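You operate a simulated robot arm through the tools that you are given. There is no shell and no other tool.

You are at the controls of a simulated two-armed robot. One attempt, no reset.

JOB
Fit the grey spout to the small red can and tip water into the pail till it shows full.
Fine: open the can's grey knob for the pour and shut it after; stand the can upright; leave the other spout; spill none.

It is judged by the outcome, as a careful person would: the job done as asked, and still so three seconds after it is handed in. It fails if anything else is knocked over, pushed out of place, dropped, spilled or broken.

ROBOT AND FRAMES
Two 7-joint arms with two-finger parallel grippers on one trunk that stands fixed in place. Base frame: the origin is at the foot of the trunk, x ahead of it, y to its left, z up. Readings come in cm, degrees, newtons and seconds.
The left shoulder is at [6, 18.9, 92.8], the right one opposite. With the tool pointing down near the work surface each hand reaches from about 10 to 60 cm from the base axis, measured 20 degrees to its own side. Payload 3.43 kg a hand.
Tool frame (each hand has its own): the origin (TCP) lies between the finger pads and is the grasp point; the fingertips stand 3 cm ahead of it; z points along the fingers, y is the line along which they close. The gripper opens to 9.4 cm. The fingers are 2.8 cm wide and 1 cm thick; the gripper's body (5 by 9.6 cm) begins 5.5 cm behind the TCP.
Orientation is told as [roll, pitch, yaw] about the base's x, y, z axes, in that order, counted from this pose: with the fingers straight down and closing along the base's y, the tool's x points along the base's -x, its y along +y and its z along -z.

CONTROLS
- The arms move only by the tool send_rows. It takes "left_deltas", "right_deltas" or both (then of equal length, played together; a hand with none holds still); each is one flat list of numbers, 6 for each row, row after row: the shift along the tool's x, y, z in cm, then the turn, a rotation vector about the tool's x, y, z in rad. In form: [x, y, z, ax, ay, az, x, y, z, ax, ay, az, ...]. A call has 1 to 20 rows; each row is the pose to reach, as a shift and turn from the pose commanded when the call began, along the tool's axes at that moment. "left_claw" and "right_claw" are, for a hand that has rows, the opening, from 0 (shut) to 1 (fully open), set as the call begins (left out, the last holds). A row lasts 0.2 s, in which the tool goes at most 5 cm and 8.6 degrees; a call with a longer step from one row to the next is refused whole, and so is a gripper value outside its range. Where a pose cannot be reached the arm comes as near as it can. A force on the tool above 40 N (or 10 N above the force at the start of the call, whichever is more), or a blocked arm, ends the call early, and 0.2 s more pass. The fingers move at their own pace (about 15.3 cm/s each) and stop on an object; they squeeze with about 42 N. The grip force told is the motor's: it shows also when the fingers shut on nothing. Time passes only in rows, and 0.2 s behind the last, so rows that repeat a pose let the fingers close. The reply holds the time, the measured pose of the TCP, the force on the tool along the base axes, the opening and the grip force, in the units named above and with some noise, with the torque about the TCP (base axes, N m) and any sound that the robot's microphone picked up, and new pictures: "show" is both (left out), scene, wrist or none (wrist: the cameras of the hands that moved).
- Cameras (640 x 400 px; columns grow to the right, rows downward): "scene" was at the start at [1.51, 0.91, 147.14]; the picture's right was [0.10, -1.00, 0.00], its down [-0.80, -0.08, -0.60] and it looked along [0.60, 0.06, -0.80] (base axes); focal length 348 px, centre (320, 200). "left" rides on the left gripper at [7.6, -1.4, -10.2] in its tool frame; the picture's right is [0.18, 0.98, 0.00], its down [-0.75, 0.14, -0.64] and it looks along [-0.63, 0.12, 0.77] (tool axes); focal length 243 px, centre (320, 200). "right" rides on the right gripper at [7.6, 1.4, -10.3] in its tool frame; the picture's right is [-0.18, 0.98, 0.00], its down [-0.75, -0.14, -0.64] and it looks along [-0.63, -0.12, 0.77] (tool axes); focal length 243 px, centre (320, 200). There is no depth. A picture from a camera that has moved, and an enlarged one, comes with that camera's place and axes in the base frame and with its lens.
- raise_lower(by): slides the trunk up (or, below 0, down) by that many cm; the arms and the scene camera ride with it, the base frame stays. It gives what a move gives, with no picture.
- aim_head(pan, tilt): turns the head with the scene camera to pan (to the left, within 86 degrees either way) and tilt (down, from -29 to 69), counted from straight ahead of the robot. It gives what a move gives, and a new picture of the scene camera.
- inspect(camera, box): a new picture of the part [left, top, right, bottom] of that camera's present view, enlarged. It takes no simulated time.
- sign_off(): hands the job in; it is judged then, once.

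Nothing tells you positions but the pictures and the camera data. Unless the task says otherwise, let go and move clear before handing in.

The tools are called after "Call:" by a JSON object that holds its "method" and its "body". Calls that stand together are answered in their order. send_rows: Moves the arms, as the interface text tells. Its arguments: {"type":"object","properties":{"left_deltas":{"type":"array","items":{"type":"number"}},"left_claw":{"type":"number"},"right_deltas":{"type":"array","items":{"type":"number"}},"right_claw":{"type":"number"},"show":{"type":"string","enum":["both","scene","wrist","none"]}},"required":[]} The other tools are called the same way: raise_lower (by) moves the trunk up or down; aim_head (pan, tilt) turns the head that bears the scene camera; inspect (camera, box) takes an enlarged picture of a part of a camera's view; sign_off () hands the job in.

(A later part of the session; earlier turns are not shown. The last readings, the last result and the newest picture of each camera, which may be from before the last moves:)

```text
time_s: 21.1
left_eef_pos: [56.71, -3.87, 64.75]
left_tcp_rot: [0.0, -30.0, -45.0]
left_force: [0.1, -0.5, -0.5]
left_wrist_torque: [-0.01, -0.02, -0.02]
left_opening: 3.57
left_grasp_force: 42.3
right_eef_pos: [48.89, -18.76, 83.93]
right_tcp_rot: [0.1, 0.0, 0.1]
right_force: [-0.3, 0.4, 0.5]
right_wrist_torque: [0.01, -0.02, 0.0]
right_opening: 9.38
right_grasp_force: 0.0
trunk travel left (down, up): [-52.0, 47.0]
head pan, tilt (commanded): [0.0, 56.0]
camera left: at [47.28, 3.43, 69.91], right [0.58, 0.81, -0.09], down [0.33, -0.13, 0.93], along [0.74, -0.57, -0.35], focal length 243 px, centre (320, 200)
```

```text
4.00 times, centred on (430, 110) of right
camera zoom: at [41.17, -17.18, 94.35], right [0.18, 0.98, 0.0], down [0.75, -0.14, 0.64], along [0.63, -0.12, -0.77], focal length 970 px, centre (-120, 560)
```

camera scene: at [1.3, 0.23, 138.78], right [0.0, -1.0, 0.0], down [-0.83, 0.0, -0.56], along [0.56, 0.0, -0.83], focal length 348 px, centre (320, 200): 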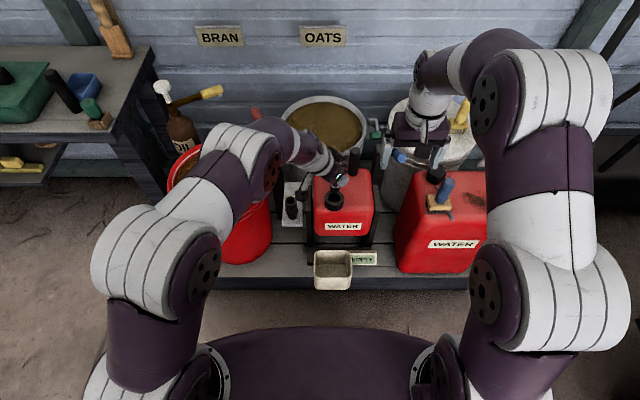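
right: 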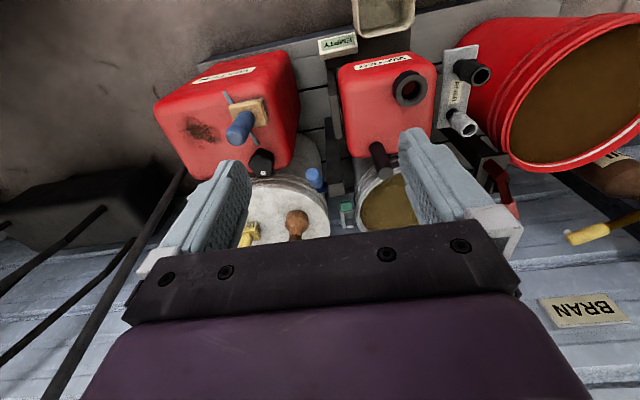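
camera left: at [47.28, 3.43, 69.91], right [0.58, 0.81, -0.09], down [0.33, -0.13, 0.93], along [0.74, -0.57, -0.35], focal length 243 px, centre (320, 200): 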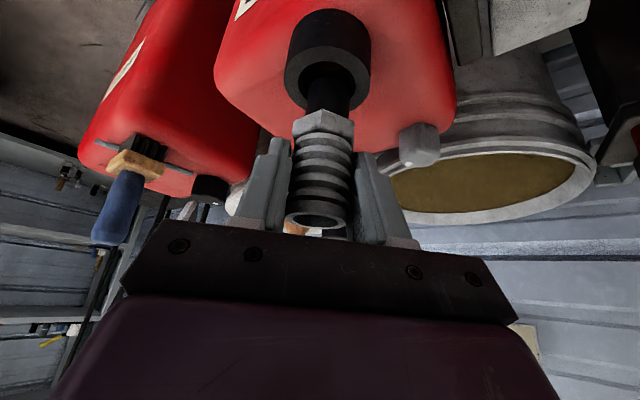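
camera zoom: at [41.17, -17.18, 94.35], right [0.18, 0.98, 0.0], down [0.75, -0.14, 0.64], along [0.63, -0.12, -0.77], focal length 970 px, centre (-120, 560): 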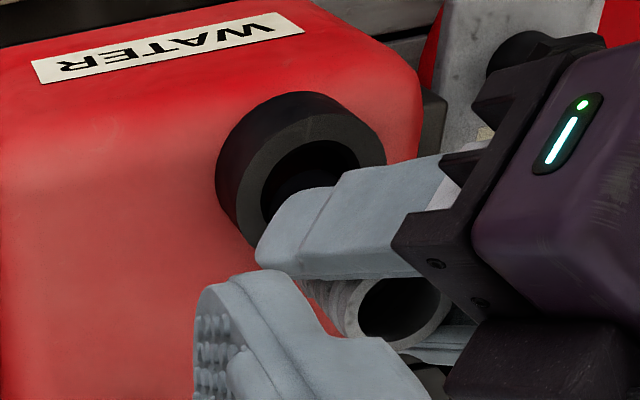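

Alignment is close, but the x offset is uncertain by a few mm. I'll use the right hand's camera for a side view along the gap before inserting.

Call:
{"method": "send_rows", "body": {"right_deltas": [0.4, -0.2, 0.8, 0, 0, -0.131, 0.8, -0.4, 1.6, 0, 0, -0.262, 1.2, -0.5, 2.4, 0, 0, -0.393, 1.6, -0.7, 3.2, 0, 0, -0.524, 2, -0.8, 4, 0, 0, -0.654, 2.4, -1, 5, 0, 0, -0.785, 2.7, -1.1, 5.5, 0, 0, -0.916, 2.9, -1.2, 6, 0, 0, -1.047], "show": "none"}}

Call:
{"method": "send_rows", "body": {"right_deltas": [0, 0, 0, 0, -0.131, 0, 0, 0, 0, 0, -0.262, 0, 0, 0, 0, 0, -0.393, 0, 0, 0, 0, 0, -0.5236, 0, 0, 0, 0, 0, -0.5236, 0], "show": "both"}}

```text
time_s: 22.9
left_eef_pos: [56.71, -3.77, 64.84]
left_tcp_rot: [0.1, -29.9, -45.1]
left_force: [-0.6, 0.2, -0.2]
left_wrist_torque: [-0.03, -0.01, -0.02]
left_opening: 3.61
left_grasp_force: 42.2
right_eef_pos: [46.07, -19.99, 77.94]
right_tcp_rot: [0.1, 0.0, 60.0]
right_force: [-0.6, 1.1, 0.3]
right_wrist_torque: [-0.01, 0.04, 0.06]
right_opening: 9.42
right_grasp_force: 0.0
trunk travel left (down, up): [-52.0, 47.0]
head pan, tilt (commanded): [0.0, 56.0]
```

```text
time_s: 24.1
left_eef_pos: [56.72, -4.0, 64.75]
left_tcp_rot: [0.0, -30.0, -44.9]
left_force: [-0.6, 0.4, -0.7]
left_wrist_torque: [0.0, -0.01, 0.0]
left_opening: 3.64
left_grasp_force: 42.1
right_eef_pos: [46.04, -19.98, 78.0]
right_tcp_rot: [-0.1, -30.0, 59.9]
right_force: [-0.6, 0.1, -0.5]
right_wrist_torque: [-0.01, 0.0, -0.03]
right_opening: 9.4
right_grasp_force: 0.0
trunk travel left (down, up): [-52.0, 47.0]
head pan, tilt (commanded): [0.0, 56.0]
camera scene: at [1.27, 0.21, 138.78], right [0.0, -1.0, 0.0], down [-0.83, 0.0, -0.56], along [0.56, 0.0, -0.83], focal length 348 px, centre (320, 200)
camera right: at [38.81, -29.23, 83.15], right [-0.77, 0.63, 0.09], down [0.29, 0.21, 0.93], along [0.57, 0.75, -0.35], focal length 243 px, centre (320, 200)
```

scene: 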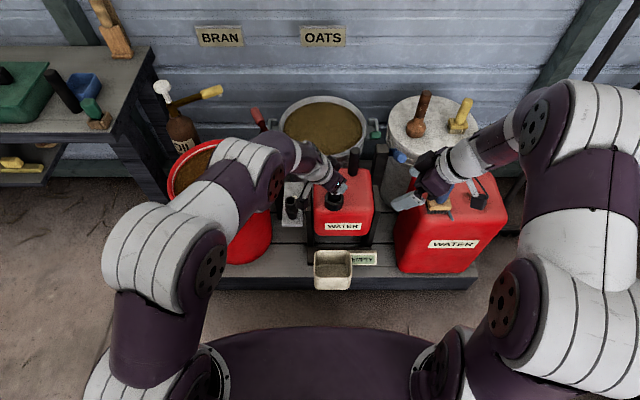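
right: 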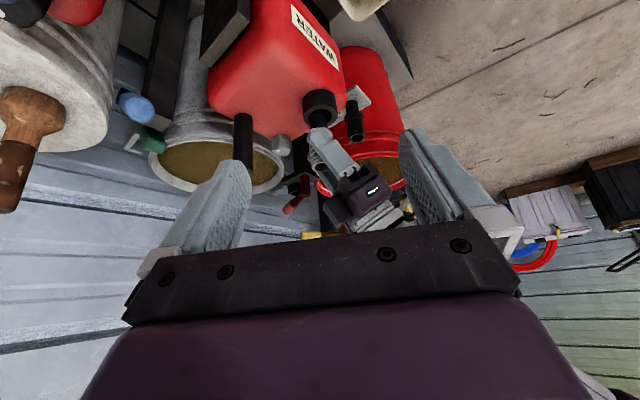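

The right camera sees the gap from the right-front, so I'll zoom in on it.

Call:
{"method": "inspect", "body": {"camera": "right", "box": [280, 75, 360, 155]}}

Call:
{"method": "inspect", "body": {"camera": "scene", "box": [310, 165, 374, 213]}}

```text
5.00 times, centred on (320, 115) of right
camera zoom: at [38.81, -29.23, 83.15], right [-0.77, 0.63, 0.09], down [0.29, 0.21, 0.93], along [0.57, 0.75, -0.35], focal length 1213 px, centre (320, 625)
```

zoom: 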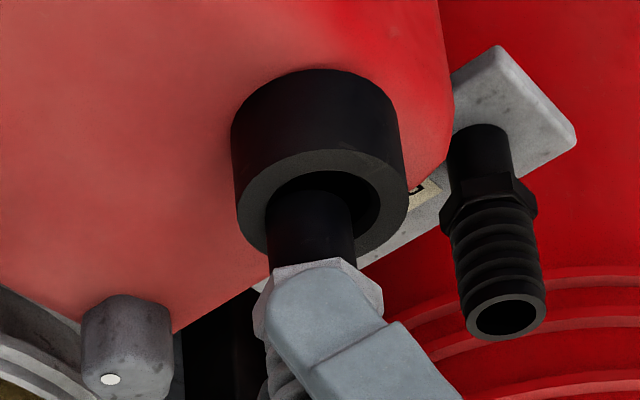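

```text
8.33 times, centred on (342, 189) of scene
camera zoom: at [1.27, 0.21, 138.78], right [0.0, -1.0, 0.0], down [-0.83, 0.0, -0.56], along [0.56, 0.0, -0.83], focal length 2901 px, centre (137, 292)
```

zoom: 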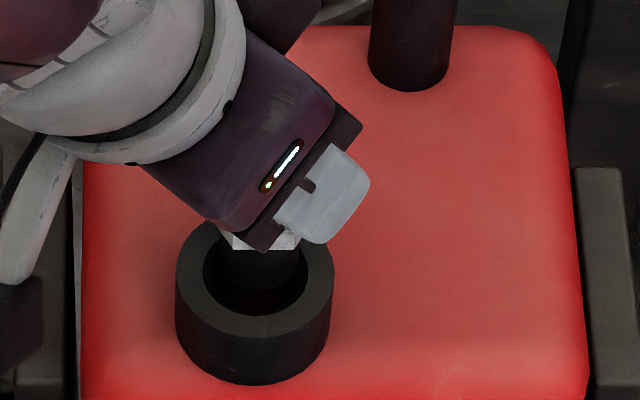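

Combining the three views, the plug sits about 0.43 cm too far in +x and 0.13 cm too far in -y. I'll correct that and look again.

Call:
{"method": "send_rows", "body": {"left_deltas": [0.343, -0.212, -0.198, 0, 0, 0, 0.343, -0.212, -0.198, 0, 0, 0], "show": "none"}}

Call:
{"method": "inspect", "body": {"camera": "right", "box": [280, 75, 360, 155]}}

Call:
{"method": "inspect", "body": {"camera": "left", "box": [260, 20, 388, 150]}}

Call:
{"method": "inspect", "body": {"camera": "scene", "box": [310, 165, 374, 213]}}

```text
time_s: 24.6
left_eef_pos: [56.32, -3.71, 64.81]
left_tcp_rot: [-0.1, -30.0, -45.0]
left_force: [0.3, 0.1, -1.6]
left_wrist_torque: [-0.02, -0.01, 0.01]
left_opening: 3.64
left_grasp_force: 42.3
right_eef_pos: [45.97, -19.94, 77.94]
right_tcp_rot: [0.1, -30.0, 60.0]
right_force: [-0.2, 0.1, -0.2]
right_wrist_torque: [-0.01, 0.01, -0.01]
right_opening: 9.39
right_grasp_force: 0.1
trunk travel left (down, up): [-52.0, 47.0]
head pan, tilt (commanded): [0.0, 56.0]
```

```text
5.00 times, centred on (320, 115) of right
camera zoom: at [38.81, -29.24, 83.14], right [-0.77, 0.63, 0.09], down [0.29, 0.22, 0.93], along [0.57, 0.75, -0.35], focal length 1213 px, centre (320, 625)
```

zoom: 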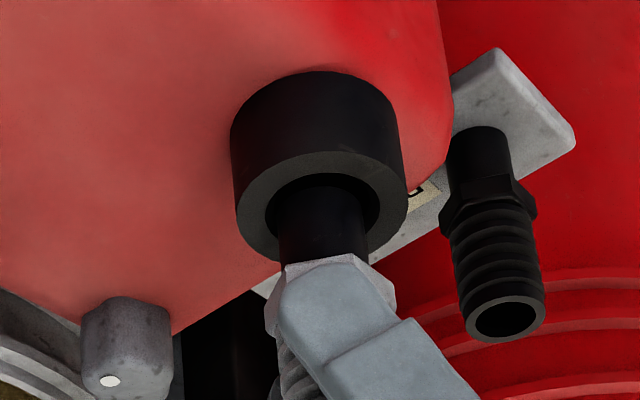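

```text
3.08 times, centred on (324, 85) of left
camera zoom: at [46.88, 3.53, 69.91], right [0.58, 0.81, -0.09], down [0.33, -0.13, 0.93], along [0.74, -0.57, -0.35], focal length 746 px, centre (308, 554)
```

zoom: 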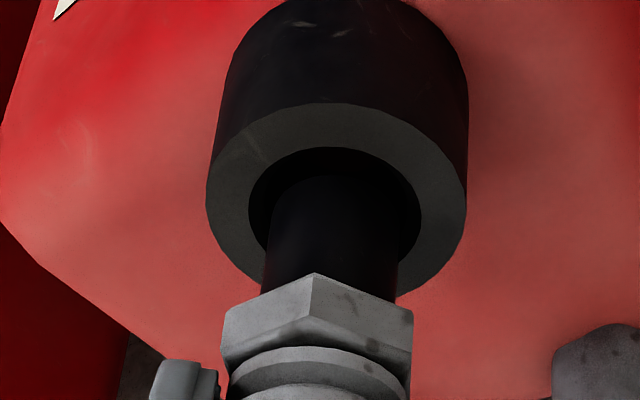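

```text
8.33 times, centred on (342, 189) of scene
camera zoom: at [1.27, 0.19, 138.78], right [0.0, -1.0, 0.0], down [-0.83, 0.0, -0.56], along [0.56, 0.0, -0.83], focal length 2901 px, centre (137, 292)
```

zoom: 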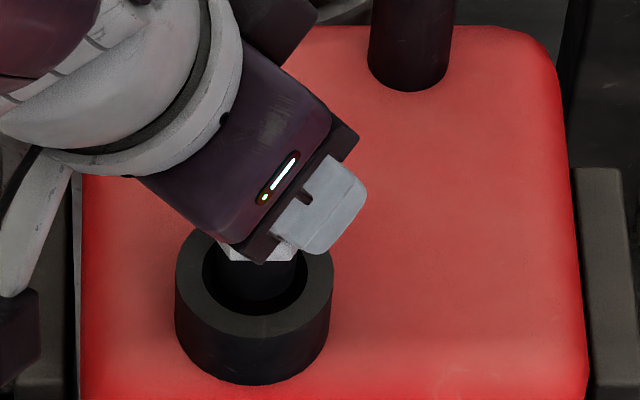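

All three views now show the plug centred over the hole. I'll lower it gently into the neck, watching the force.

Call:
{"method": "send_rows", "body": {"left_deltas": [0.2, 0, 0.346, 0, 0, 0, 0.4, 0, 0.693, 0, 0, 0, 0.6, 0, 1.04, 0, 0, 0], "show": "none"}}

Call:
{"method": "inspect", "body": {"camera": "right", "box": [280, 75, 360, 155]}}

Call:
{"method": "inspect", "body": {"camera": "left", "box": [260, 20, 388, 150]}}

```text
time_s: 25.4
left_eef_pos: [56.23, -3.67, 63.65]
left_tcp_rot: [0.1, -30.0, -45.1]
left_force: [0.1, -0.4, -0.4]
left_wrist_torque: [-0.04, -0.02, 0.01]
left_opening: 3.62
left_grasp_force: 41.9
right_eef_pos: [46.02, -19.99, 78.11]
right_tcp_rot: [0.0, -30.0, 60.1]
right_force: [-0.7, 0.1, -0.3]
right_wrist_torque: [-0.03, 0.01, 0.04]
right_opening: 9.4
right_grasp_force: 0.2
trunk travel left (down, up): [-52.0, 47.0]
head pan, tilt (commanded): [0.0, 56.0]
```

```text
5.00 times, centred on (320, 115) of right
camera zoom: at [38.81, -29.23, 83.15], right [-0.77, 0.63, 0.09], down [0.29, 0.22, 0.93], along [0.57, 0.75, -0.35], focal length 1213 px, centre (320, 625)
```

zoom: 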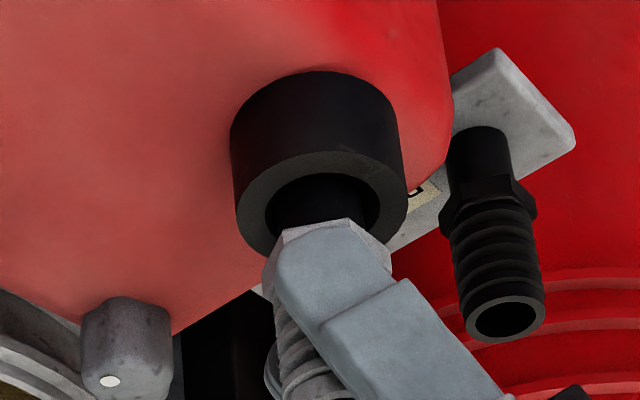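

```text
3.08 times, centred on (324, 85) of left
camera zoom: at [46.86, 3.54, 68.66], right [0.58, 0.81, -0.09], down [0.33, -0.13, 0.93], along [0.74, -0.57, -0.35], focal length 746 px, centre (308, 554)
```

zoom: 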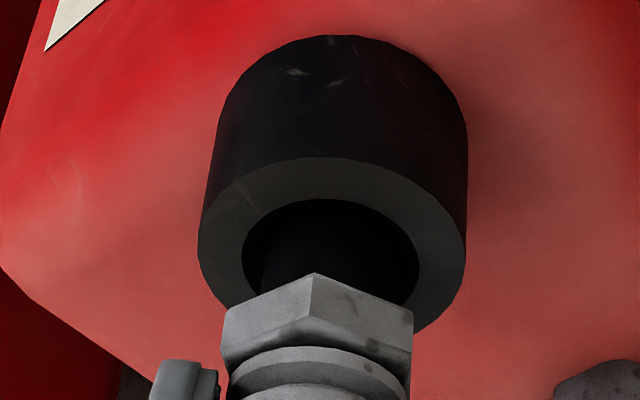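

The plug is inside the neck with no contact force. I'll continue down toward seating the hex on the ring.

Call:
{"method": "send_rows", "body": {"left_deltas": [0.15, 0, 0.26, 0, 0, 0, 0.3, 0, 0.52, 0, 0, 0, 0.45, 0, 0.78, 0, 0, 0, 0.6, 0, 1.04, 0, 0, 0], "show": "none"}}

Call:
{"method": "inspect", "body": {"camera": "right", "box": [280, 75, 360, 155]}}

Call:
{"method": "inspect", "body": {"camera": "left", "box": [260, 20, 388, 150]}}

```text
time_s: 26.4
left_eef_pos: [56.27, -3.78, 62.2]
left_tcp_rot: [0.0, -30.1, -45.0]
left_force: [-0.8, -0.5, -1.4]
left_wrist_torque: [0.04, 0.0, 0.0]
left_opening: 3.61
left_grasp_force: 42.2
right_eef_pos: [46.02, -20.01, 78.04]
right_tcp_rot: [0.1, -30.0, 60.1]
right_force: [-1.0, 0.1, 0.8]
right_wrist_torque: [-0.02, 0.0, 0.02]
right_opening: 9.4
right_grasp_force: 0.0
trunk travel left (down, up): [-52.0, 47.0]
head pan, tilt (commanded): [0.0, 56.0]
```

```text
5.00 times, centred on (320, 115) of right
camera zoom: at [38.81, -29.23, 83.15], right [-0.77, 0.63, 0.09], down [0.29, 0.22, 0.93], along [0.57, 0.75, -0.35], focal length 1213 px, centre (320, 625)
```

zoom: 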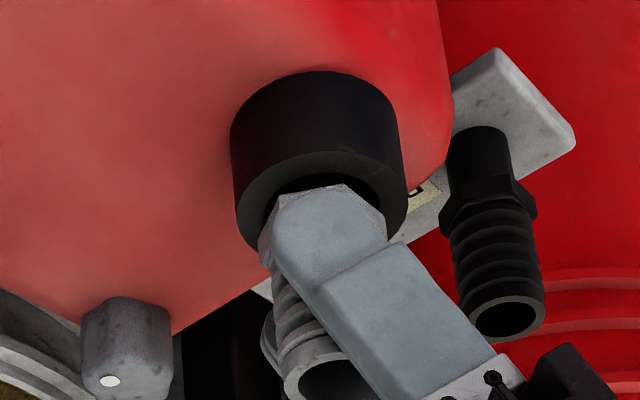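

```text
3.08 times, centred on (324, 85) of left
camera zoom: at [46.84, 3.5, 67.45], right [0.58, 0.81, -0.09], down [0.33, -0.13, 0.93], along [0.74, -0.57, -0.35], focal length 746 px, centre (308, 554)
```

zoom: 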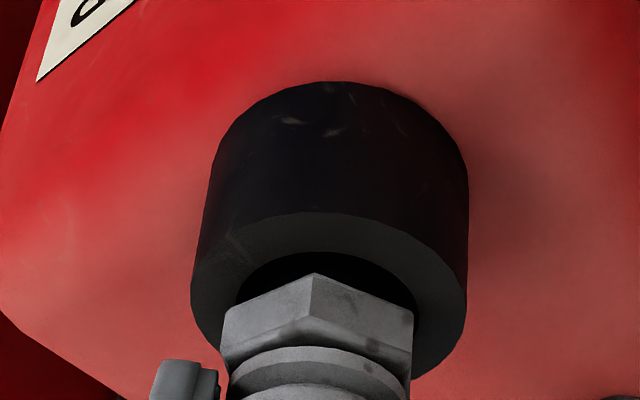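

There is still a small gap under the hex and no contact yet. I'll continue in small steps until it seats.

Call:
{"method": "send_rows", "body": {"left_deltas": [0.1, 0, 0.173, 0, 0, 0, 0.2, 0, 0.346, 0, 0, 0, 0.3, 0, 0.52, 0, 0, 0, 0.4, 0, 0.693, 0, 0, 0], "show": "none"}}

Call:
{"method": "inspect", "body": {"camera": "right", "box": [280, 75, 360, 155]}}

Call:
{"method": "inspect", "body": {"camera": "left", "box": [260, 20, 388, 150]}}

```text
time_s: 27.4
left_eef_pos: [56.29, -3.82, 61.9]
left_tcp_rot: [0.2, -30.2, -45.1]
left_force: [-5.6, 0.5, 19.7]
left_wrist_torque: [0.05, 0.09, -0.03]
left_opening: 3.59
left_grasp_force: 42.2
right_eef_pos: [45.8, -20.0, 78.05]
right_tcp_rot: [-0.1, -30.1, 59.9]
right_force: [0.0, -0.2, 0.5]
right_wrist_torque: [0.02, 0.01, 0.01]
right_opening: 9.39
right_grasp_force: 0.0
trunk travel left (down, up): [-52.0, 47.0]
head pan, tilt (commanded): [0.0, 56.0]
```

```text
5.00 times, centred on (320, 115) of right
camera zoom: at [38.62, -29.21, 83.29], right [-0.77, 0.63, 0.09], down [0.29, 0.22, 0.93], along [0.57, 0.75, -0.35], focal length 1213 px, centre (320, 625)
```

zoom: 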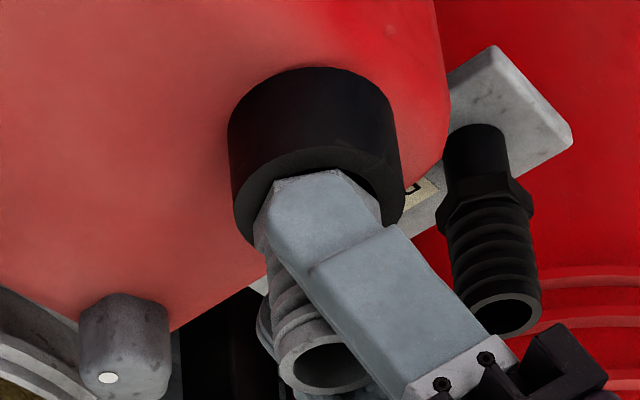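

```text
3.08 times, centred on (324, 85) of left
camera zoom: at [46.79, 3.52, 66.94], right [0.58, 0.81, -0.09], down [0.33, -0.13, 0.93], along [0.74, -0.57, -0.34], focal length 746 px, centre (308, 554)
```

zoom: 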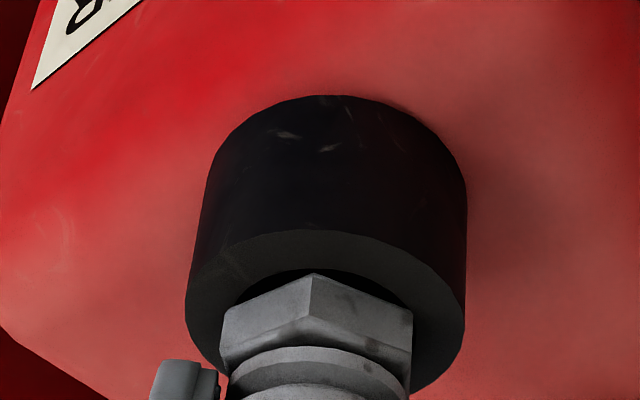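

Contact came with about 20 N while the hex is still ~0.4 cm short of the ring. It may need screwing in, so I'll hold light pressure and turn it clockwise (from above), watching whether it sinks.

Call:
{"method": "send_rows", "body": {"left_deltas": [0, 0, 0, 0.065, 0, 0.1126, 0, 0, 0, 0.13, 0, 0.225, 0, 0, 0, 0.195, 0, 0.338, 0, 0, 0, 0.26, 0, 0.45], "show": "none"}}

Call:
{"method": "inspect", "body": {"camera": "right", "box": [280, 75, 360, 155]}}

Call:
{"method": "inspect", "body": {"camera": "left", "box": [260, 20, 388, 150]}}

```text
time_s: 28.4
left_eef_pos: [56.19, -3.65, 61.71]
left_tcp_rot: [0.2, -30.1, -75.0]
left_force: [-6.7, 8.9, 25.4]
left_wrist_torque: [0.1, -0.18, 0.2]
left_opening: 3.63
left_grasp_force: 42.1
right_eef_pos: [45.84, -19.91, 78.14]
right_tcp_rot: [-0.1, -30.1, 60.0]
right_force: [-0.3, 0.2, -0.4]
right_wrist_torque: [0.0, -0.01, 0.05]
right_opening: 9.4
right_grasp_force: 0.1
trunk travel left (down, up): [-52.0, 47.0]
head pan, tilt (commanded): [0.0, 56.0]
```

```text
5.00 times, centred on (320, 115) of right
camera zoom: at [38.58, -29.15, 83.31], right [-0.77, 0.63, 0.09], down [0.29, 0.22, 0.93], along [0.57, 0.75, -0.35], focal length 1213 px, centre (320, 625)
```

zoom: 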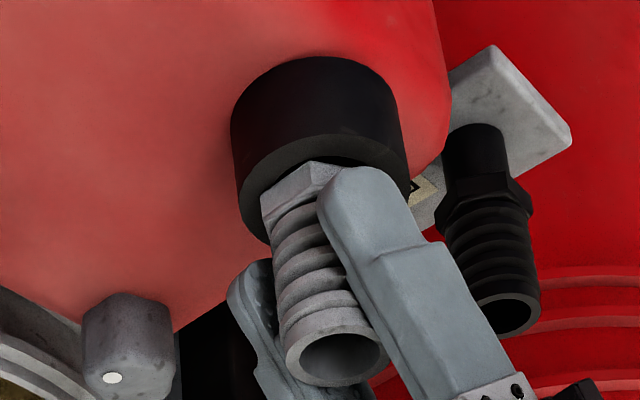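

```text
3.08 times, centred on (324, 85) of left
camera zoom: at [51.56, 7.31, 66.78], right [0.91, 0.41, -0.09], down [0.22, -0.28, 0.93], along [0.36, -0.87, -0.35], focal length 746 px, centre (308, 554)
```

zoom: 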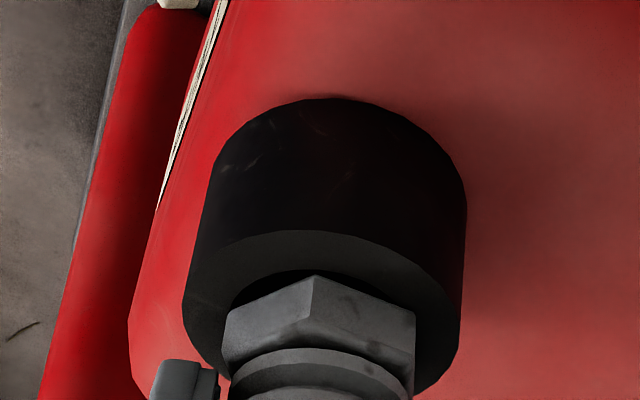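

The can is being pressed slightly forward in its cradle, so I'll relieve that pressure first. The plug seems bottomed in the neck, and any locking would come from turning it rather than pressing.

Call:
{"method": "send_rows", "body": {"left_deltas": [-0.12, 0, -0.2, 0, 0, 0, -0.22, 0, -0.39, 0, 0, 0, -0.22, 0, -0.39, 0, 0, 0], "show": "none"}}

Call:
{"method": "inspect", "body": {"camera": "right", "box": [240, 0, 400, 160]}}

Call:
{"method": "inspect", "body": {"camera": "left", "box": [240, 0, 400, 240]}}

Call:
{"method": "inspect", "body": {"camera": "scene", "box": [290, 130, 400, 250]}}

```text
time_s: 29.2
left_eef_pos: [56.04, -3.71, 61.78]
left_tcp_rot: [-0.2, -29.9, -74.6]
left_force: [-3.5, -0.7, -3.2]
left_wrist_torque: [-0.02, 0.12, -0.05]
left_opening: 3.64
left_grasp_force: 42.3
right_eef_pos: [45.96, -19.95, 77.96]
right_tcp_rot: [0.2, -30.0, 59.9]
right_force: [-0.2, 0.0, 0.2]
right_wrist_torque: [0.0, 0.03, 0.03]
right_opening: 9.39
right_grasp_force: 0.1
trunk travel left (down, up): [-52.0, 47.0]
head pan, tilt (commanded): [0.0, 56.0]
```

```text
2.50 times, centred on (320, 80) of right
camera zoom: at [38.79, -29.25, 83.14], right [-0.77, 0.63, 0.09], down [0.29, 0.22, 0.93], along [0.57, 0.75, -0.35], focal length 606 px, centre (320, 500)
```

zoom: 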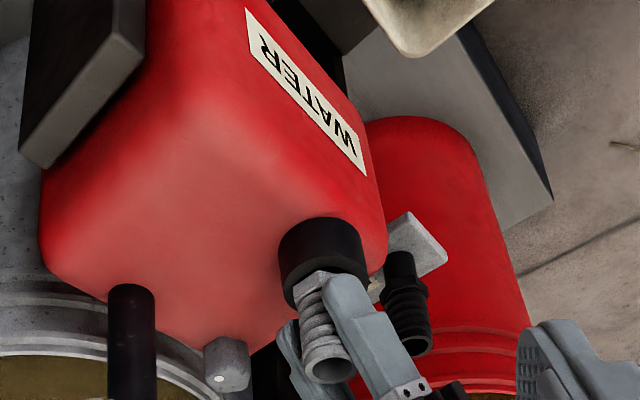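

```text
1.67 times, centred on (320, 120) of left
camera zoom: at [51.56, 7.18, 66.94], right [0.91, 0.41, -0.1], down [0.23, -0.28, 0.93], along [0.36, -0.87, -0.35], focal length 404 px, centre (320, 333)
```

zoom: 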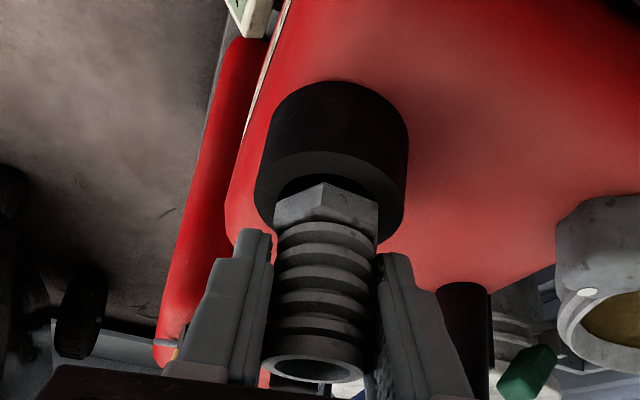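

```text
3.33 times, centred on (345, 190) of scene
camera zoom: at [1.24, 0.19, 138.76], right [0.0, -1.0, 0.0], down [-0.83, 0.0, -0.56], along [0.56, 0.0, -0.83], focal length 1160 px, centre (237, 233)
```

zoom: 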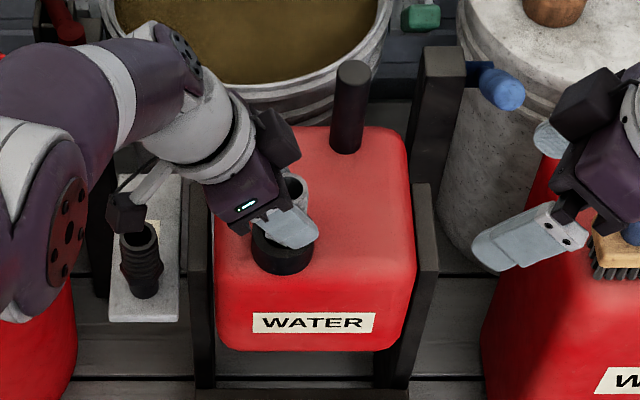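

With pressure off, the forces are small. I'll keep turning clockwise another 30° with nearly neutral vertical load and watch for engagement or a sound.

Call:
{"method": "send_rows", "body": {"left_deltas": [0, 0, 0, 0.065, 0, 0.1126, 0, 0, 0, 0.13, 0, 0.225, 0, 0, 0, 0.195, 0, 0.338, 0, 0, 0, 0.26, 0, 0.45], "show": "none"}}

Call:
{"method": "inspect", "body": {"camera": "right", "box": [240, 0, 400, 160]}}

Call:
{"method": "inspect", "body": {"camera": "left", "box": [240, 0, 400, 240]}}

Call:
{"method": "inspect", "body": {"camera": "scene", "box": [290, 130, 400, 250]}}

```text
time_s: 30.2
left_eef_pos: [56.17, -3.73, 61.83]
left_tcp_rot: [-0.4, -30.0, -104.5]
left_force: [-0.2, 0.0, -1.9]
left_wrist_torque: [0.02, 0.01, 0.02]
left_opening: 3.62
left_grasp_force: 42.0
right_eef_pos: [46.06, -19.95, 77.98]
right_tcp_rot: [0.1, -29.9, 59.8]
right_force: [-0.1, -0.5, -0.1]
right_wrist_torque: [-0.01, 0.0, -0.01]
right_opening: 9.4
right_grasp_force: 0.0
trunk travel left (down, up): [-52.0, 47.0]
head pan, tilt (commanded): [0.0, 56.0]
```

```text
2.50 times, centred on (320, 80) of right
camera zoom: at [38.85, -29.23, 83.13], right [-0.77, 0.63, 0.09], down [0.29, 0.22, 0.93], along [0.57, 0.75, -0.35], focal length 606 px, centre (320, 500)
```

zoom: 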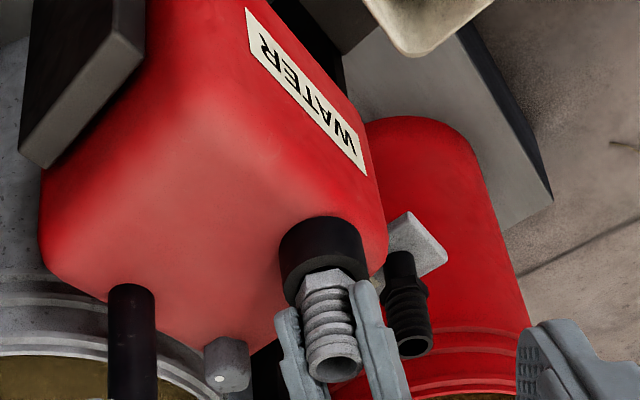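

```text
1.67 times, centred on (320, 120) of left
camera zoom: at [57.58, 8.02, 66.93], right [0.99, -0.09, -0.1], down [0.06, -0.36, 0.93], along [-0.12, -0.93, -0.35], focal length 404 px, centre (320, 333)
```

zoom: 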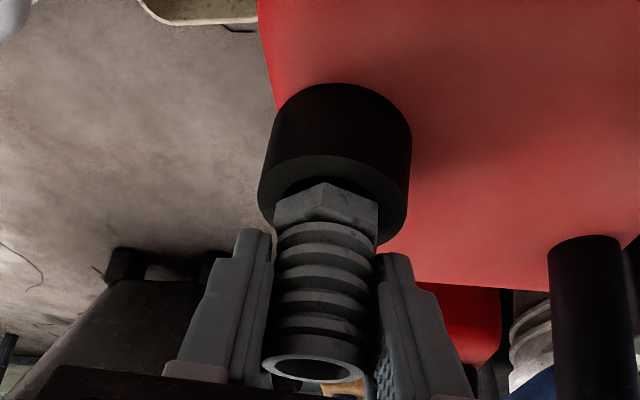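

```text
3.33 times, centred on (345, 190) of scene
camera zoom: at [1.34, 0.19, 138.77], right [0.0, -1.0, 0.0], down [-0.83, 0.0, -0.56], along [0.56, 0.0, -0.83], focal length 1160 px, centre (237, 233)
```

zoom: 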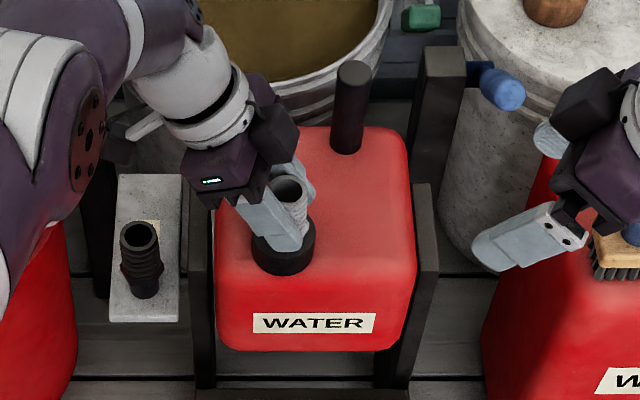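

It turns freely with no torque. I'll try a gentle tug upward to see whether it has locked.

Call:
{"method": "send_rows", "body": {"left_deltas": [-0.1, 0, -0.173, 0, 0, 0, -0.25, 0, -0.433, 0, 0, 0, -0.25, 0, -0.433, 0, 0, 0], "show": "none"}}

Call:
{"method": "inspect", "body": {"camera": "right", "box": [240, 0, 400, 160]}}

Call:
{"method": "inspect", "body": {"camera": "left", "box": [240, 0, 400, 240]}}

```text
time_s: 31.1
left_eef_pos: [56.29, -3.58, 62.49]
left_tcp_rot: [-0.1, -30.0, -104.5]
left_force: [0.4, 0.4, -1.2]
left_wrist_torque: [0.01, -0.01, 0.01]
left_opening: 3.61
left_grasp_force: 42.1
right_eef_pos: [45.92, -19.91, 77.96]
right_tcp_rot: [0.1, -30.0, 60.0]
right_force: [0.6, 0.5, -0.5]
right_wrist_torque: [-0.03, -0.01, 0.0]
right_opening: 9.39
right_grasp_force: 0.0
trunk travel left (down, up): [-52.0, 47.0]
head pan, tilt (commanded): [0.0, 56.0]
```

```text
2.50 times, centred on (320, 80) of right
camera zoom: at [38.81, -29.23, 83.15], right [-0.77, 0.63, 0.09], down [0.29, 0.22, 0.93], along [0.57, 0.75, -0.35], focal length 606 px, centre (320, 500)
```

zoom: 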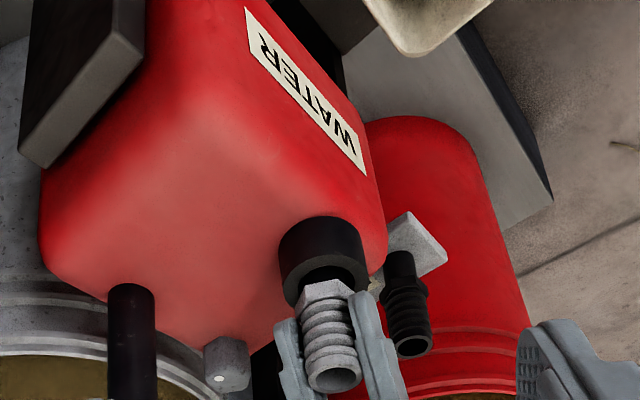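

```text
1.67 times, centred on (320, 120) of left
camera zoom: at [57.67, 8.06, 67.61], right [0.99, -0.09, -0.09], down [0.05, -0.36, 0.93], along [-0.12, -0.93, -0.35], focal length 404 px, centre (320, 333)
```

zoom: 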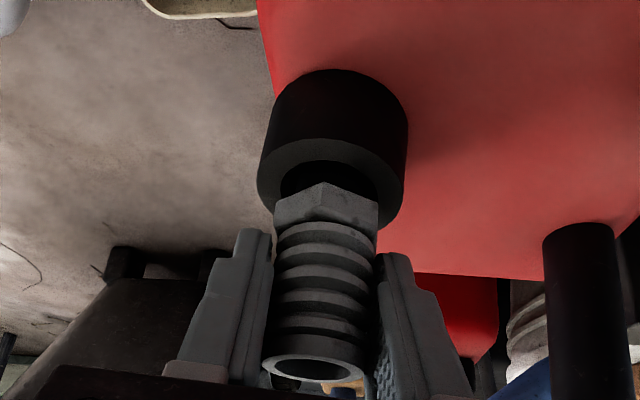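

It isn't locked; it lifts freely. I'll rotate back counter-clockwise while unloaded to regain range, then seat it lightly and make a longer clockwise turn.

Call:
{"method": "send_rows", "body": {"left_deltas": [0, 0, 0, -0.0725, 0, -0.1256, 0, 0, 0, -0.145, 0, -0.2511, 0, 0, 0, -0.2175, 0, -0.3767, 0, 0, 0, -0.29, 0, -0.5023, 0, 0, 0, -0.3625, 0, -0.6279, 0, 0, 0, -0.435, 0, -0.7534, 0, 0, 0, -0.5075, 0, -0.879, 0, 0, 0, -0.58, 0, -1.0046, 0, 0, 0, -0.6525, 0, -1.1301, 0, 0, 0, -0.725, 0, -1.2557, 0, 0, 0, -0.7975, 0, -1.3813, 0, 0, 0, -0.87, 0, -1.5068, 0, 0, 0, -0.9425, 0, -1.6324, 0, 0, 0, -1.015, 0, -1.758, 0, 0, 0, -1.0875, 0, -1.8836], "show": "both"}}

Call:
{"method": "inspect", "body": {"camera": "left", "box": [240, 0, 400, 240]}}

Call:
{"method": "inspect", "body": {"camera": "scene", "box": [290, 130, 400, 250]}}

```text
time_s: 34.2
left_eef_pos: [56.28, -3.88, 62.62]
left_tcp_rot: [0.0, -30.0, 20.1]
left_force: [-2.2, -9.5, -1.9]
left_wrist_torque: [-0.46, 0.08, -0.09]
left_opening: 3.61
left_grasp_force: 41.8
right_eef_pos: [45.95, -20.03, 77.9]
right_tcp_rot: [0.1, -30.1, 60.0]
right_force: [0.2, -0.5, -0.2]
right_wrist_torque: [0.0, 0.01, 0.01]
right_opening: 9.41
right_grasp_force: 0.1
trunk travel left (down, up): [-52.0, 47.0]
head pan, tilt (commanded): [0.0, 56.0]
camera scene: at [1.25, 0.07, 138.78], right [0.0, -1.0, 0.0], down [-0.83, 0.0, -0.56], along [0.56, 0.0, -0.83], focal length 348 px, centre (320, 200)
camera left: at [45.58, -9.25, 67.68], right [-0.49, 0.87, -0.09], down [0.26, 0.25, 0.93], along [0.83, 0.43, -0.35], focal length 243 px, centre (320, 200)
```

scene: 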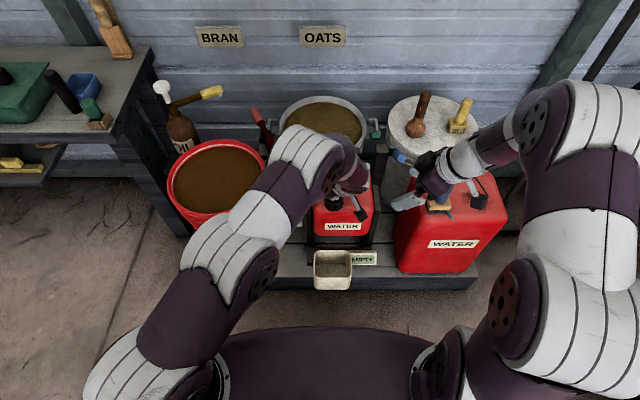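
left: 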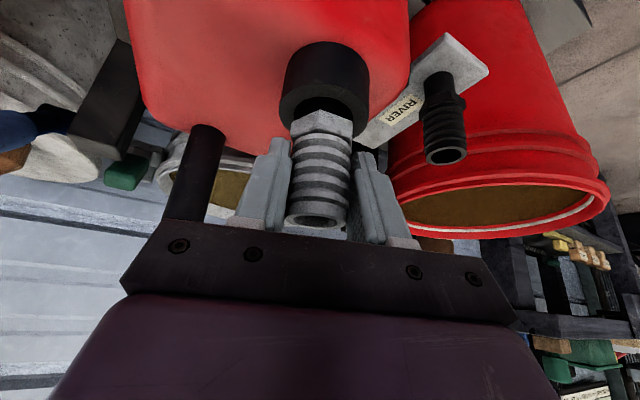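

```text
1.67 times, centred on (320, 120) of left
camera zoom: at [45.58, -9.25, 67.68], right [-0.49, 0.87, -0.09], down [0.26, 0.25, 0.93], along [0.83, 0.43, -0.35], focal length 404 px, centre (320, 333)
```

zoom: 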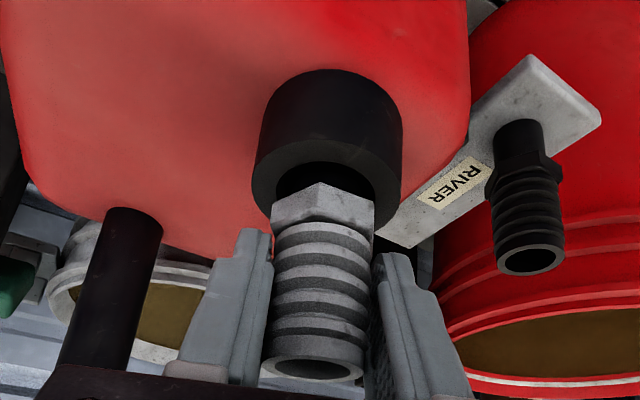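

```text
3.33 times, centred on (345, 190) of scene
camera zoom: at [1.25, 0.07, 138.78], right [0.0, -1.0, 0.0], down [-0.83, 0.0, -0.56], along [0.56, 0.0, -0.83], focal length 1160 px, centre (237, 233)
```

zoom: 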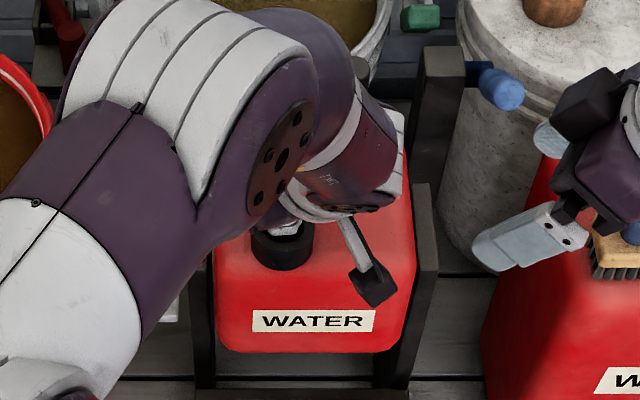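

A sideways load of about 9 N has built up, because the spout axis is slightly off the rotation axis. I'll shift 0.3 cm in -y to relieve it.

Call:
{"method": "send_rows", "body": {"left_deltas": [0.065, -0.133, -0.037, 0, 0, 0, 0.13, -0.265, -0.075, 0, 0, 0, 0.13, -0.265, -0.075, 0, 0, 0], "show": "none"}}

Call:
{"method": "inspect", "body": {"camera": "left", "box": [260, 20, 388, 150]}}

Call:
{"method": "inspect", "body": {"camera": "right", "box": [280, 75, 360, 155]}}

```text
time_s: 35.0
left_eef_pos: [56.17, -4.0, 62.52]
left_tcp_rot: [0.1, -29.8, 20.1]
left_force: [-0.8, 0.3, -1.2]
left_wrist_torque: [-0.01, 0.0, 0.0]
left_opening: 3.61
left_grasp_force: 41.9
right_eef_pos: [45.98, -20.0, 77.93]
right_tcp_rot: [0.1, -30.0, 60.0]
right_force: [0.6, 0.8, -0.3]
right_wrist_torque: [-0.01, 0.01, 0.03]
right_opening: 9.41
right_grasp_force: 0.1
trunk travel left (down, up): [-52.0, 47.0]
head pan, tilt (commanded): [0.0, 56.0]
```

```text
3.08 times, centred on (324, 85) of left
camera zoom: at [45.52, -9.35, 67.63], right [-0.49, 0.87, -0.09], down [0.26, 0.25, 0.93], along [0.83, 0.43, -0.35], focal length 746 px, centre (308, 554)
```

zoom: 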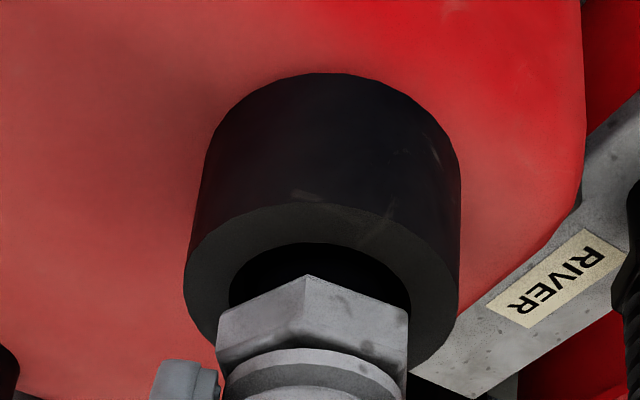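

```text
5.00 times, centred on (320, 115) of right
camera zoom: at [38.82, -29.21, 83.15], right [-0.77, 0.63, 0.09], down [0.29, 0.22, 0.93], along [0.57, 0.75, -0.35], focal length 1213 px, centre (320, 625)
```

zoom: 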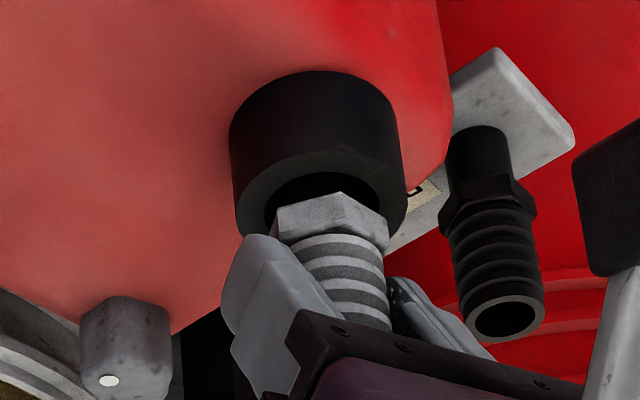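

The side load is gone. My estimate is that the spout axis lies about 0.27 cm ahead of the TCP. Now I'll lower to light contact.

Call:
{"method": "send_rows", "body": {"left_deltas": [0.15, 0, 0.26, 0, 0, 0, 0.3, 0, 0.52, 0, 0, 0, 0.4, 0, 0.693, 0, 0, 0], "show": "none"}}

Call:
{"method": "inspect", "body": {"camera": "left", "box": [260, 20, 388, 150]}}

```text
time_s: 35.9
left_eef_pos: [56.21, -4.08, 61.83]
left_tcp_rot: [-0.1, -30.1, 20.2]
left_force: [-2.4, 3.1, 11.5]
left_wrist_torque: [0.3, -0.02, 0.06]
left_opening: 3.62
left_grasp_force: 42.4
right_eef_pos: [45.89, -19.94, 77.98]
right_tcp_rot: [-0.1, -29.9, 60.0]
right_force: [-0.1, 0.2, -0.1]
right_wrist_torque: [0.04, 0.02, 0.06]
right_opening: 9.37
right_grasp_force: 0.1
trunk travel left (down, up): [-52.0, 47.0]
head pan, tilt (commanded): [0.0, 56.0]
```

```text
3.08 times, centred on (324, 85) of left
camera zoom: at [45.5, -9.43, 66.99], right [-0.49, 0.87, -0.09], down [0.26, 0.25, 0.93], along [0.83, 0.43, -0.35], focal length 746 px, centre (308, 554)
```

zoom: 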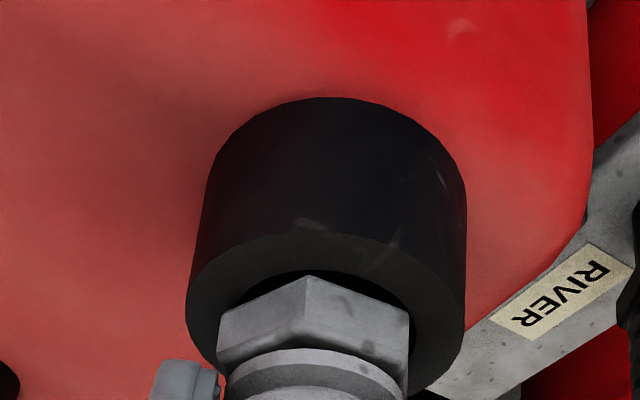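

Contact is light at about 11 N. I'll turn 120° clockwise about the spout's own axis, holding that light press.

Call:
{"method": "send_rows", "body": {"left_deltas": [-0.002, 0.038, 0.001, 0.0698, 0, 0.1209, -0.009, 0.074, 0.005, 0.1396, 0, 0.2418, -0.02, 0.11, 0.012, 0.2094, 0, 0.3627, -0.036, 0.143, 0.02, 0.2793, 0, 0.4837, -0.055, 0.174, 0.032, 0.3491, 0, 0.6046, -0.077, 0.201, 0.045, 0.4189, 0, 0.7255, -0.103, 0.224, 0.06, 0.4887, 0, 0.8464, -0.131, 0.243, 0.076, 0.5585, 0, 0.9674, -0.162, 0.257, 0.093, 0.6283, 0, 1.0883, -0.193, 0.266, 0.112, 0.6981, 0, 1.2092, -0.226, 0.27, 0.13, 0.768, 0, 1.3301, -0.258, 0.269, 0.149, 0.8378, 0, 1.451, -0.29, 0.262, 0.168, 0.9076, 0, 1.572, -0.321, 0.25, 0.186, 0.9774, 0, 1.6929, -0.351, 0.234, 0.2, 1.0472, 0, 1.8138], "show": "none"}}

Call:
{"method": "inspect", "body": {"camera": "left", "box": [240, 0, 400, 240]}}

Call:
{"method": "inspect", "body": {"camera": "right", "box": [280, 75, 360, 155]}}

Call:
{"method": "inspect", "body": {"camera": "scene", "box": [290, 130, 400, 250]}}

```text
time_s: 39.0
left_eef_pos: [56.34, -3.68, 61.86]
left_tcp_rot: [-0.1, -30.0, -100.1]
left_force: [-0.1, 2.1, 8.3]
left_wrist_torque: [0.04, -0.12, 0.02]
left_opening: 3.64
left_grasp_force: 42.1
right_eef_pos: [45.97, -19.91, 78.02]
right_tcp_rot: [0.0, -30.0, 60.0]
right_force: [-0.8, -0.5, 0.3]
right_wrist_torque: [-0.02, -0.03, 0.01]
right_opening: 9.4
right_grasp_force: 0.0
trunk travel left (down, up): [-52.0, 47.0]
head pan, tilt (commanded): [0.0, 56.0]
```

```text
1.67 times, centred on (320, 120) of left
camera zoom: at [56.95, 8.17, 66.85], right [1.0, -0.01, -0.09], down [0.08, -0.35, 0.93], along [-0.05, -0.94, -0.35], focal length 404 px, centre (320, 333)
```

zoom: 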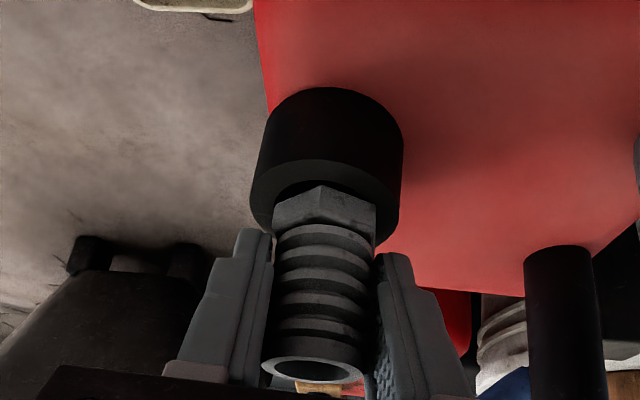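

```text
5.00 times, centred on (320, 115) of right
camera zoom: at [38.73, -29.21, 83.2], right [-0.77, 0.63, 0.09], down [0.29, 0.22, 0.93], along [0.57, 0.75, -0.35], focal length 1213 px, centre (320, 625)
```

zoom: 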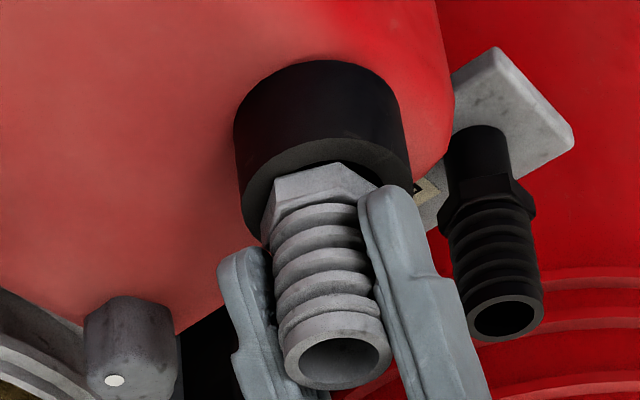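

```text
3.33 times, centred on (345, 190) of scene
camera zoom: at [1.14, 0.23, 138.78], right [0.0, -1.0, 0.0], down [-0.83, 0.0, -0.56], along [0.56, 0.0, -0.83], focal length 1160 px, centre (237, 233)
```

zoom: 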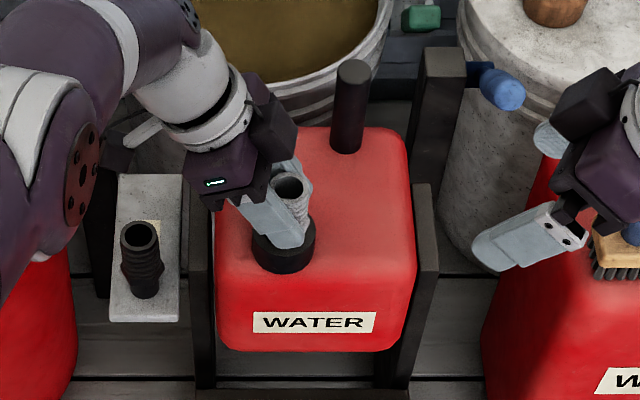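

There was no sound or sinking in that turn, so I'll check with a small pull whether it has gained any hold.

Call:
{"method": "send_rows", "body": {"left_deltas": [-0.1, 0, -0.173, 0, 0, 0, -0.2, 0, -0.346, 0, 0, 0, -0.25, 0, -0.433, 0, 0, 0], "show": "none"}}

Call:
{"method": "inspect", "body": {"camera": "right", "box": [280, 75, 360, 155]}}

```text
time_s: 39.9
left_eef_pos: [56.45, -3.65, 62.15]
left_tcp_rot: [-0.3, -30.0, -99.9]
left_force: [-1.5, 4.3, -2.4]
left_wrist_torque: [0.27, 0.03, 0.01]
left_opening: 3.62
left_grasp_force: 41.6
right_eef_pos: [46.11, -20.04, 77.96]
right_tcp_rot: [0.2, -30.0, 59.9]
right_force: [0.4, 0.3, 0.3]
right_wrist_torque: [0.02, 0.0, 0.01]
right_opening: 9.38
right_grasp_force: 0.0
trunk travel left (down, up): [-52.0, 47.0]
head pan, tilt (commanded): [0.0, 56.0]
```

```text
5.00 times, centred on (320, 115) of right
camera zoom: at [38.82, -29.2, 83.15], right [-0.77, 0.63, 0.09], down [0.29, 0.22, 0.93], along [0.57, 0.75, -0.35], focal length 1213 px, centre (320, 625)
```

zoom: 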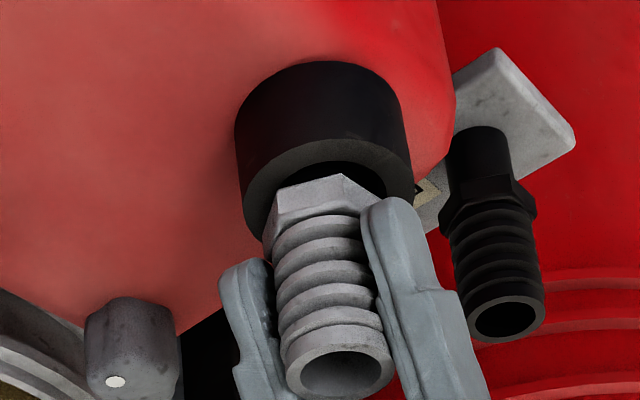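

It's still loose, and pressing only rocks the can forward. So I'll steady the can by its handle with the right hand, starting with a pre-grasp near the handle top at about (68.4, -9.8).

Call:
{"method": "send_rows", "body": {"right_deltas": [-1.647, -1.827, 2.49, 0.0582, 0, 0.1008, -3.294, -3.654, 4.98, 0.1164, 0, 0.2016, -4.94, -5.48, 7.47, 0.1746, 0, 0.3024, -6.588, -7.308, 9.96, 0.2328, 0, 0.4032, -8.235, -9.135, 12.45, 0.291, 0, 0.504, -9.88, -10.96, 14.94, 0.349, 0, 0.6046], "right_claw": 0.8, "show": "both"}}

Call:
{"method": "inspect", "body": {"camera": "right", "box": [200, 0, 440, 240]}}

Call:
{"method": "inspect", "body": {"camera": "scene", "box": [290, 130, 430, 250]}}

```text
time_s: 41.2
left_eef_pos: [56.48, -3.64, 62.21]
left_tcp_rot: [0.0, -30.1, -100.0]
left_force: [-2.6, 7.4, -2.2]
left_wrist_torque: [0.33, 0.09, 0.05]
left_opening: 3.63
left_grasp_force: 41.8
right_eef_pos: [63.58, -11.45, 70.14]
right_tcp_rot: [-0.1, -30.1, 20.1]
right_force: [0.3, 0.4, 0.3]
right_wrist_torque: [-0.02, -0.01, -0.03]
right_opening: 7.52
right_grasp_force: 0.0
trunk travel left (down, up): [-52.0, 47.0]
head pan, tilt (commanded): [0.0, 56.0]
camera scene: at [1.25, 0.31, 138.78], right [0.0, -1.0, 0.0], down [-0.83, 0.0, -0.56], along [0.56, 0.0, -0.83], focal length 348 px, centre (320, 200)
camera right: at [51.94, -13.9, 75.28], right [-0.19, 0.98, 0.09], down [0.36, -0.02, 0.93], along [0.91, 0.21, -0.35], focal length 243 px, centre (320, 200)
```

scene: 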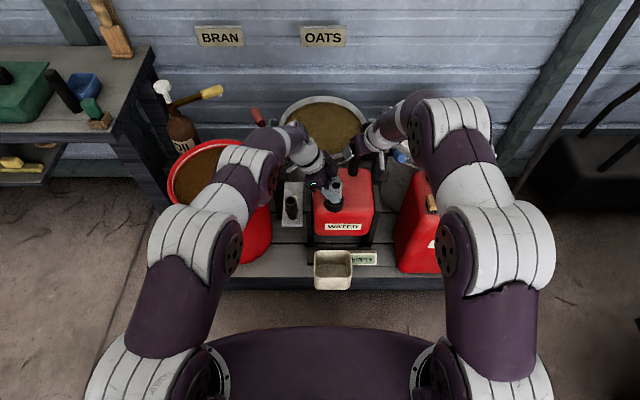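
right: 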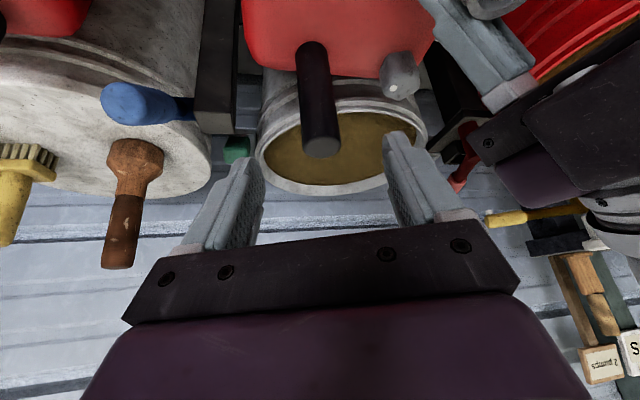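

```text
1.67 times, centred on (320, 120) of right
camera zoom: at [51.94, -13.9, 75.28], right [-0.19, 0.98, 0.09], down [0.36, -0.02, 0.93], along [0.91, 0.21, -0.35], focal length 404 px, centre (320, 333)
```

zoom: 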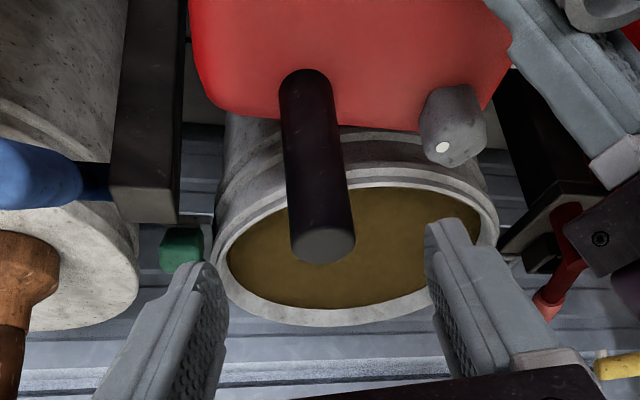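

```text
3.33 times, centred on (360, 190) of scene
camera zoom: at [1.25, 0.31, 138.78], right [0.0, -1.0, 0.0], down [-0.83, 0.0, -0.56], along [0.56, 0.0, -0.83], focal length 1160 px, centre (187, 233)
```

zoom: 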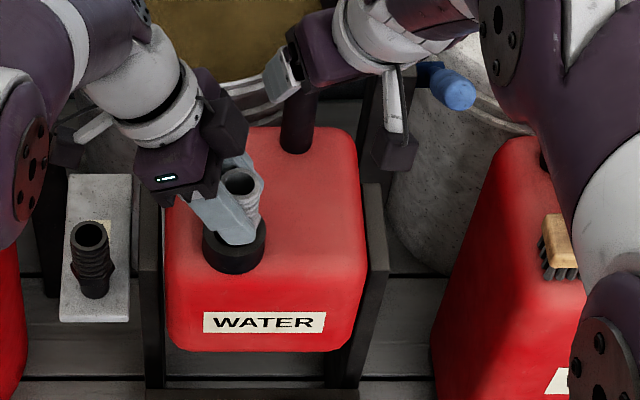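

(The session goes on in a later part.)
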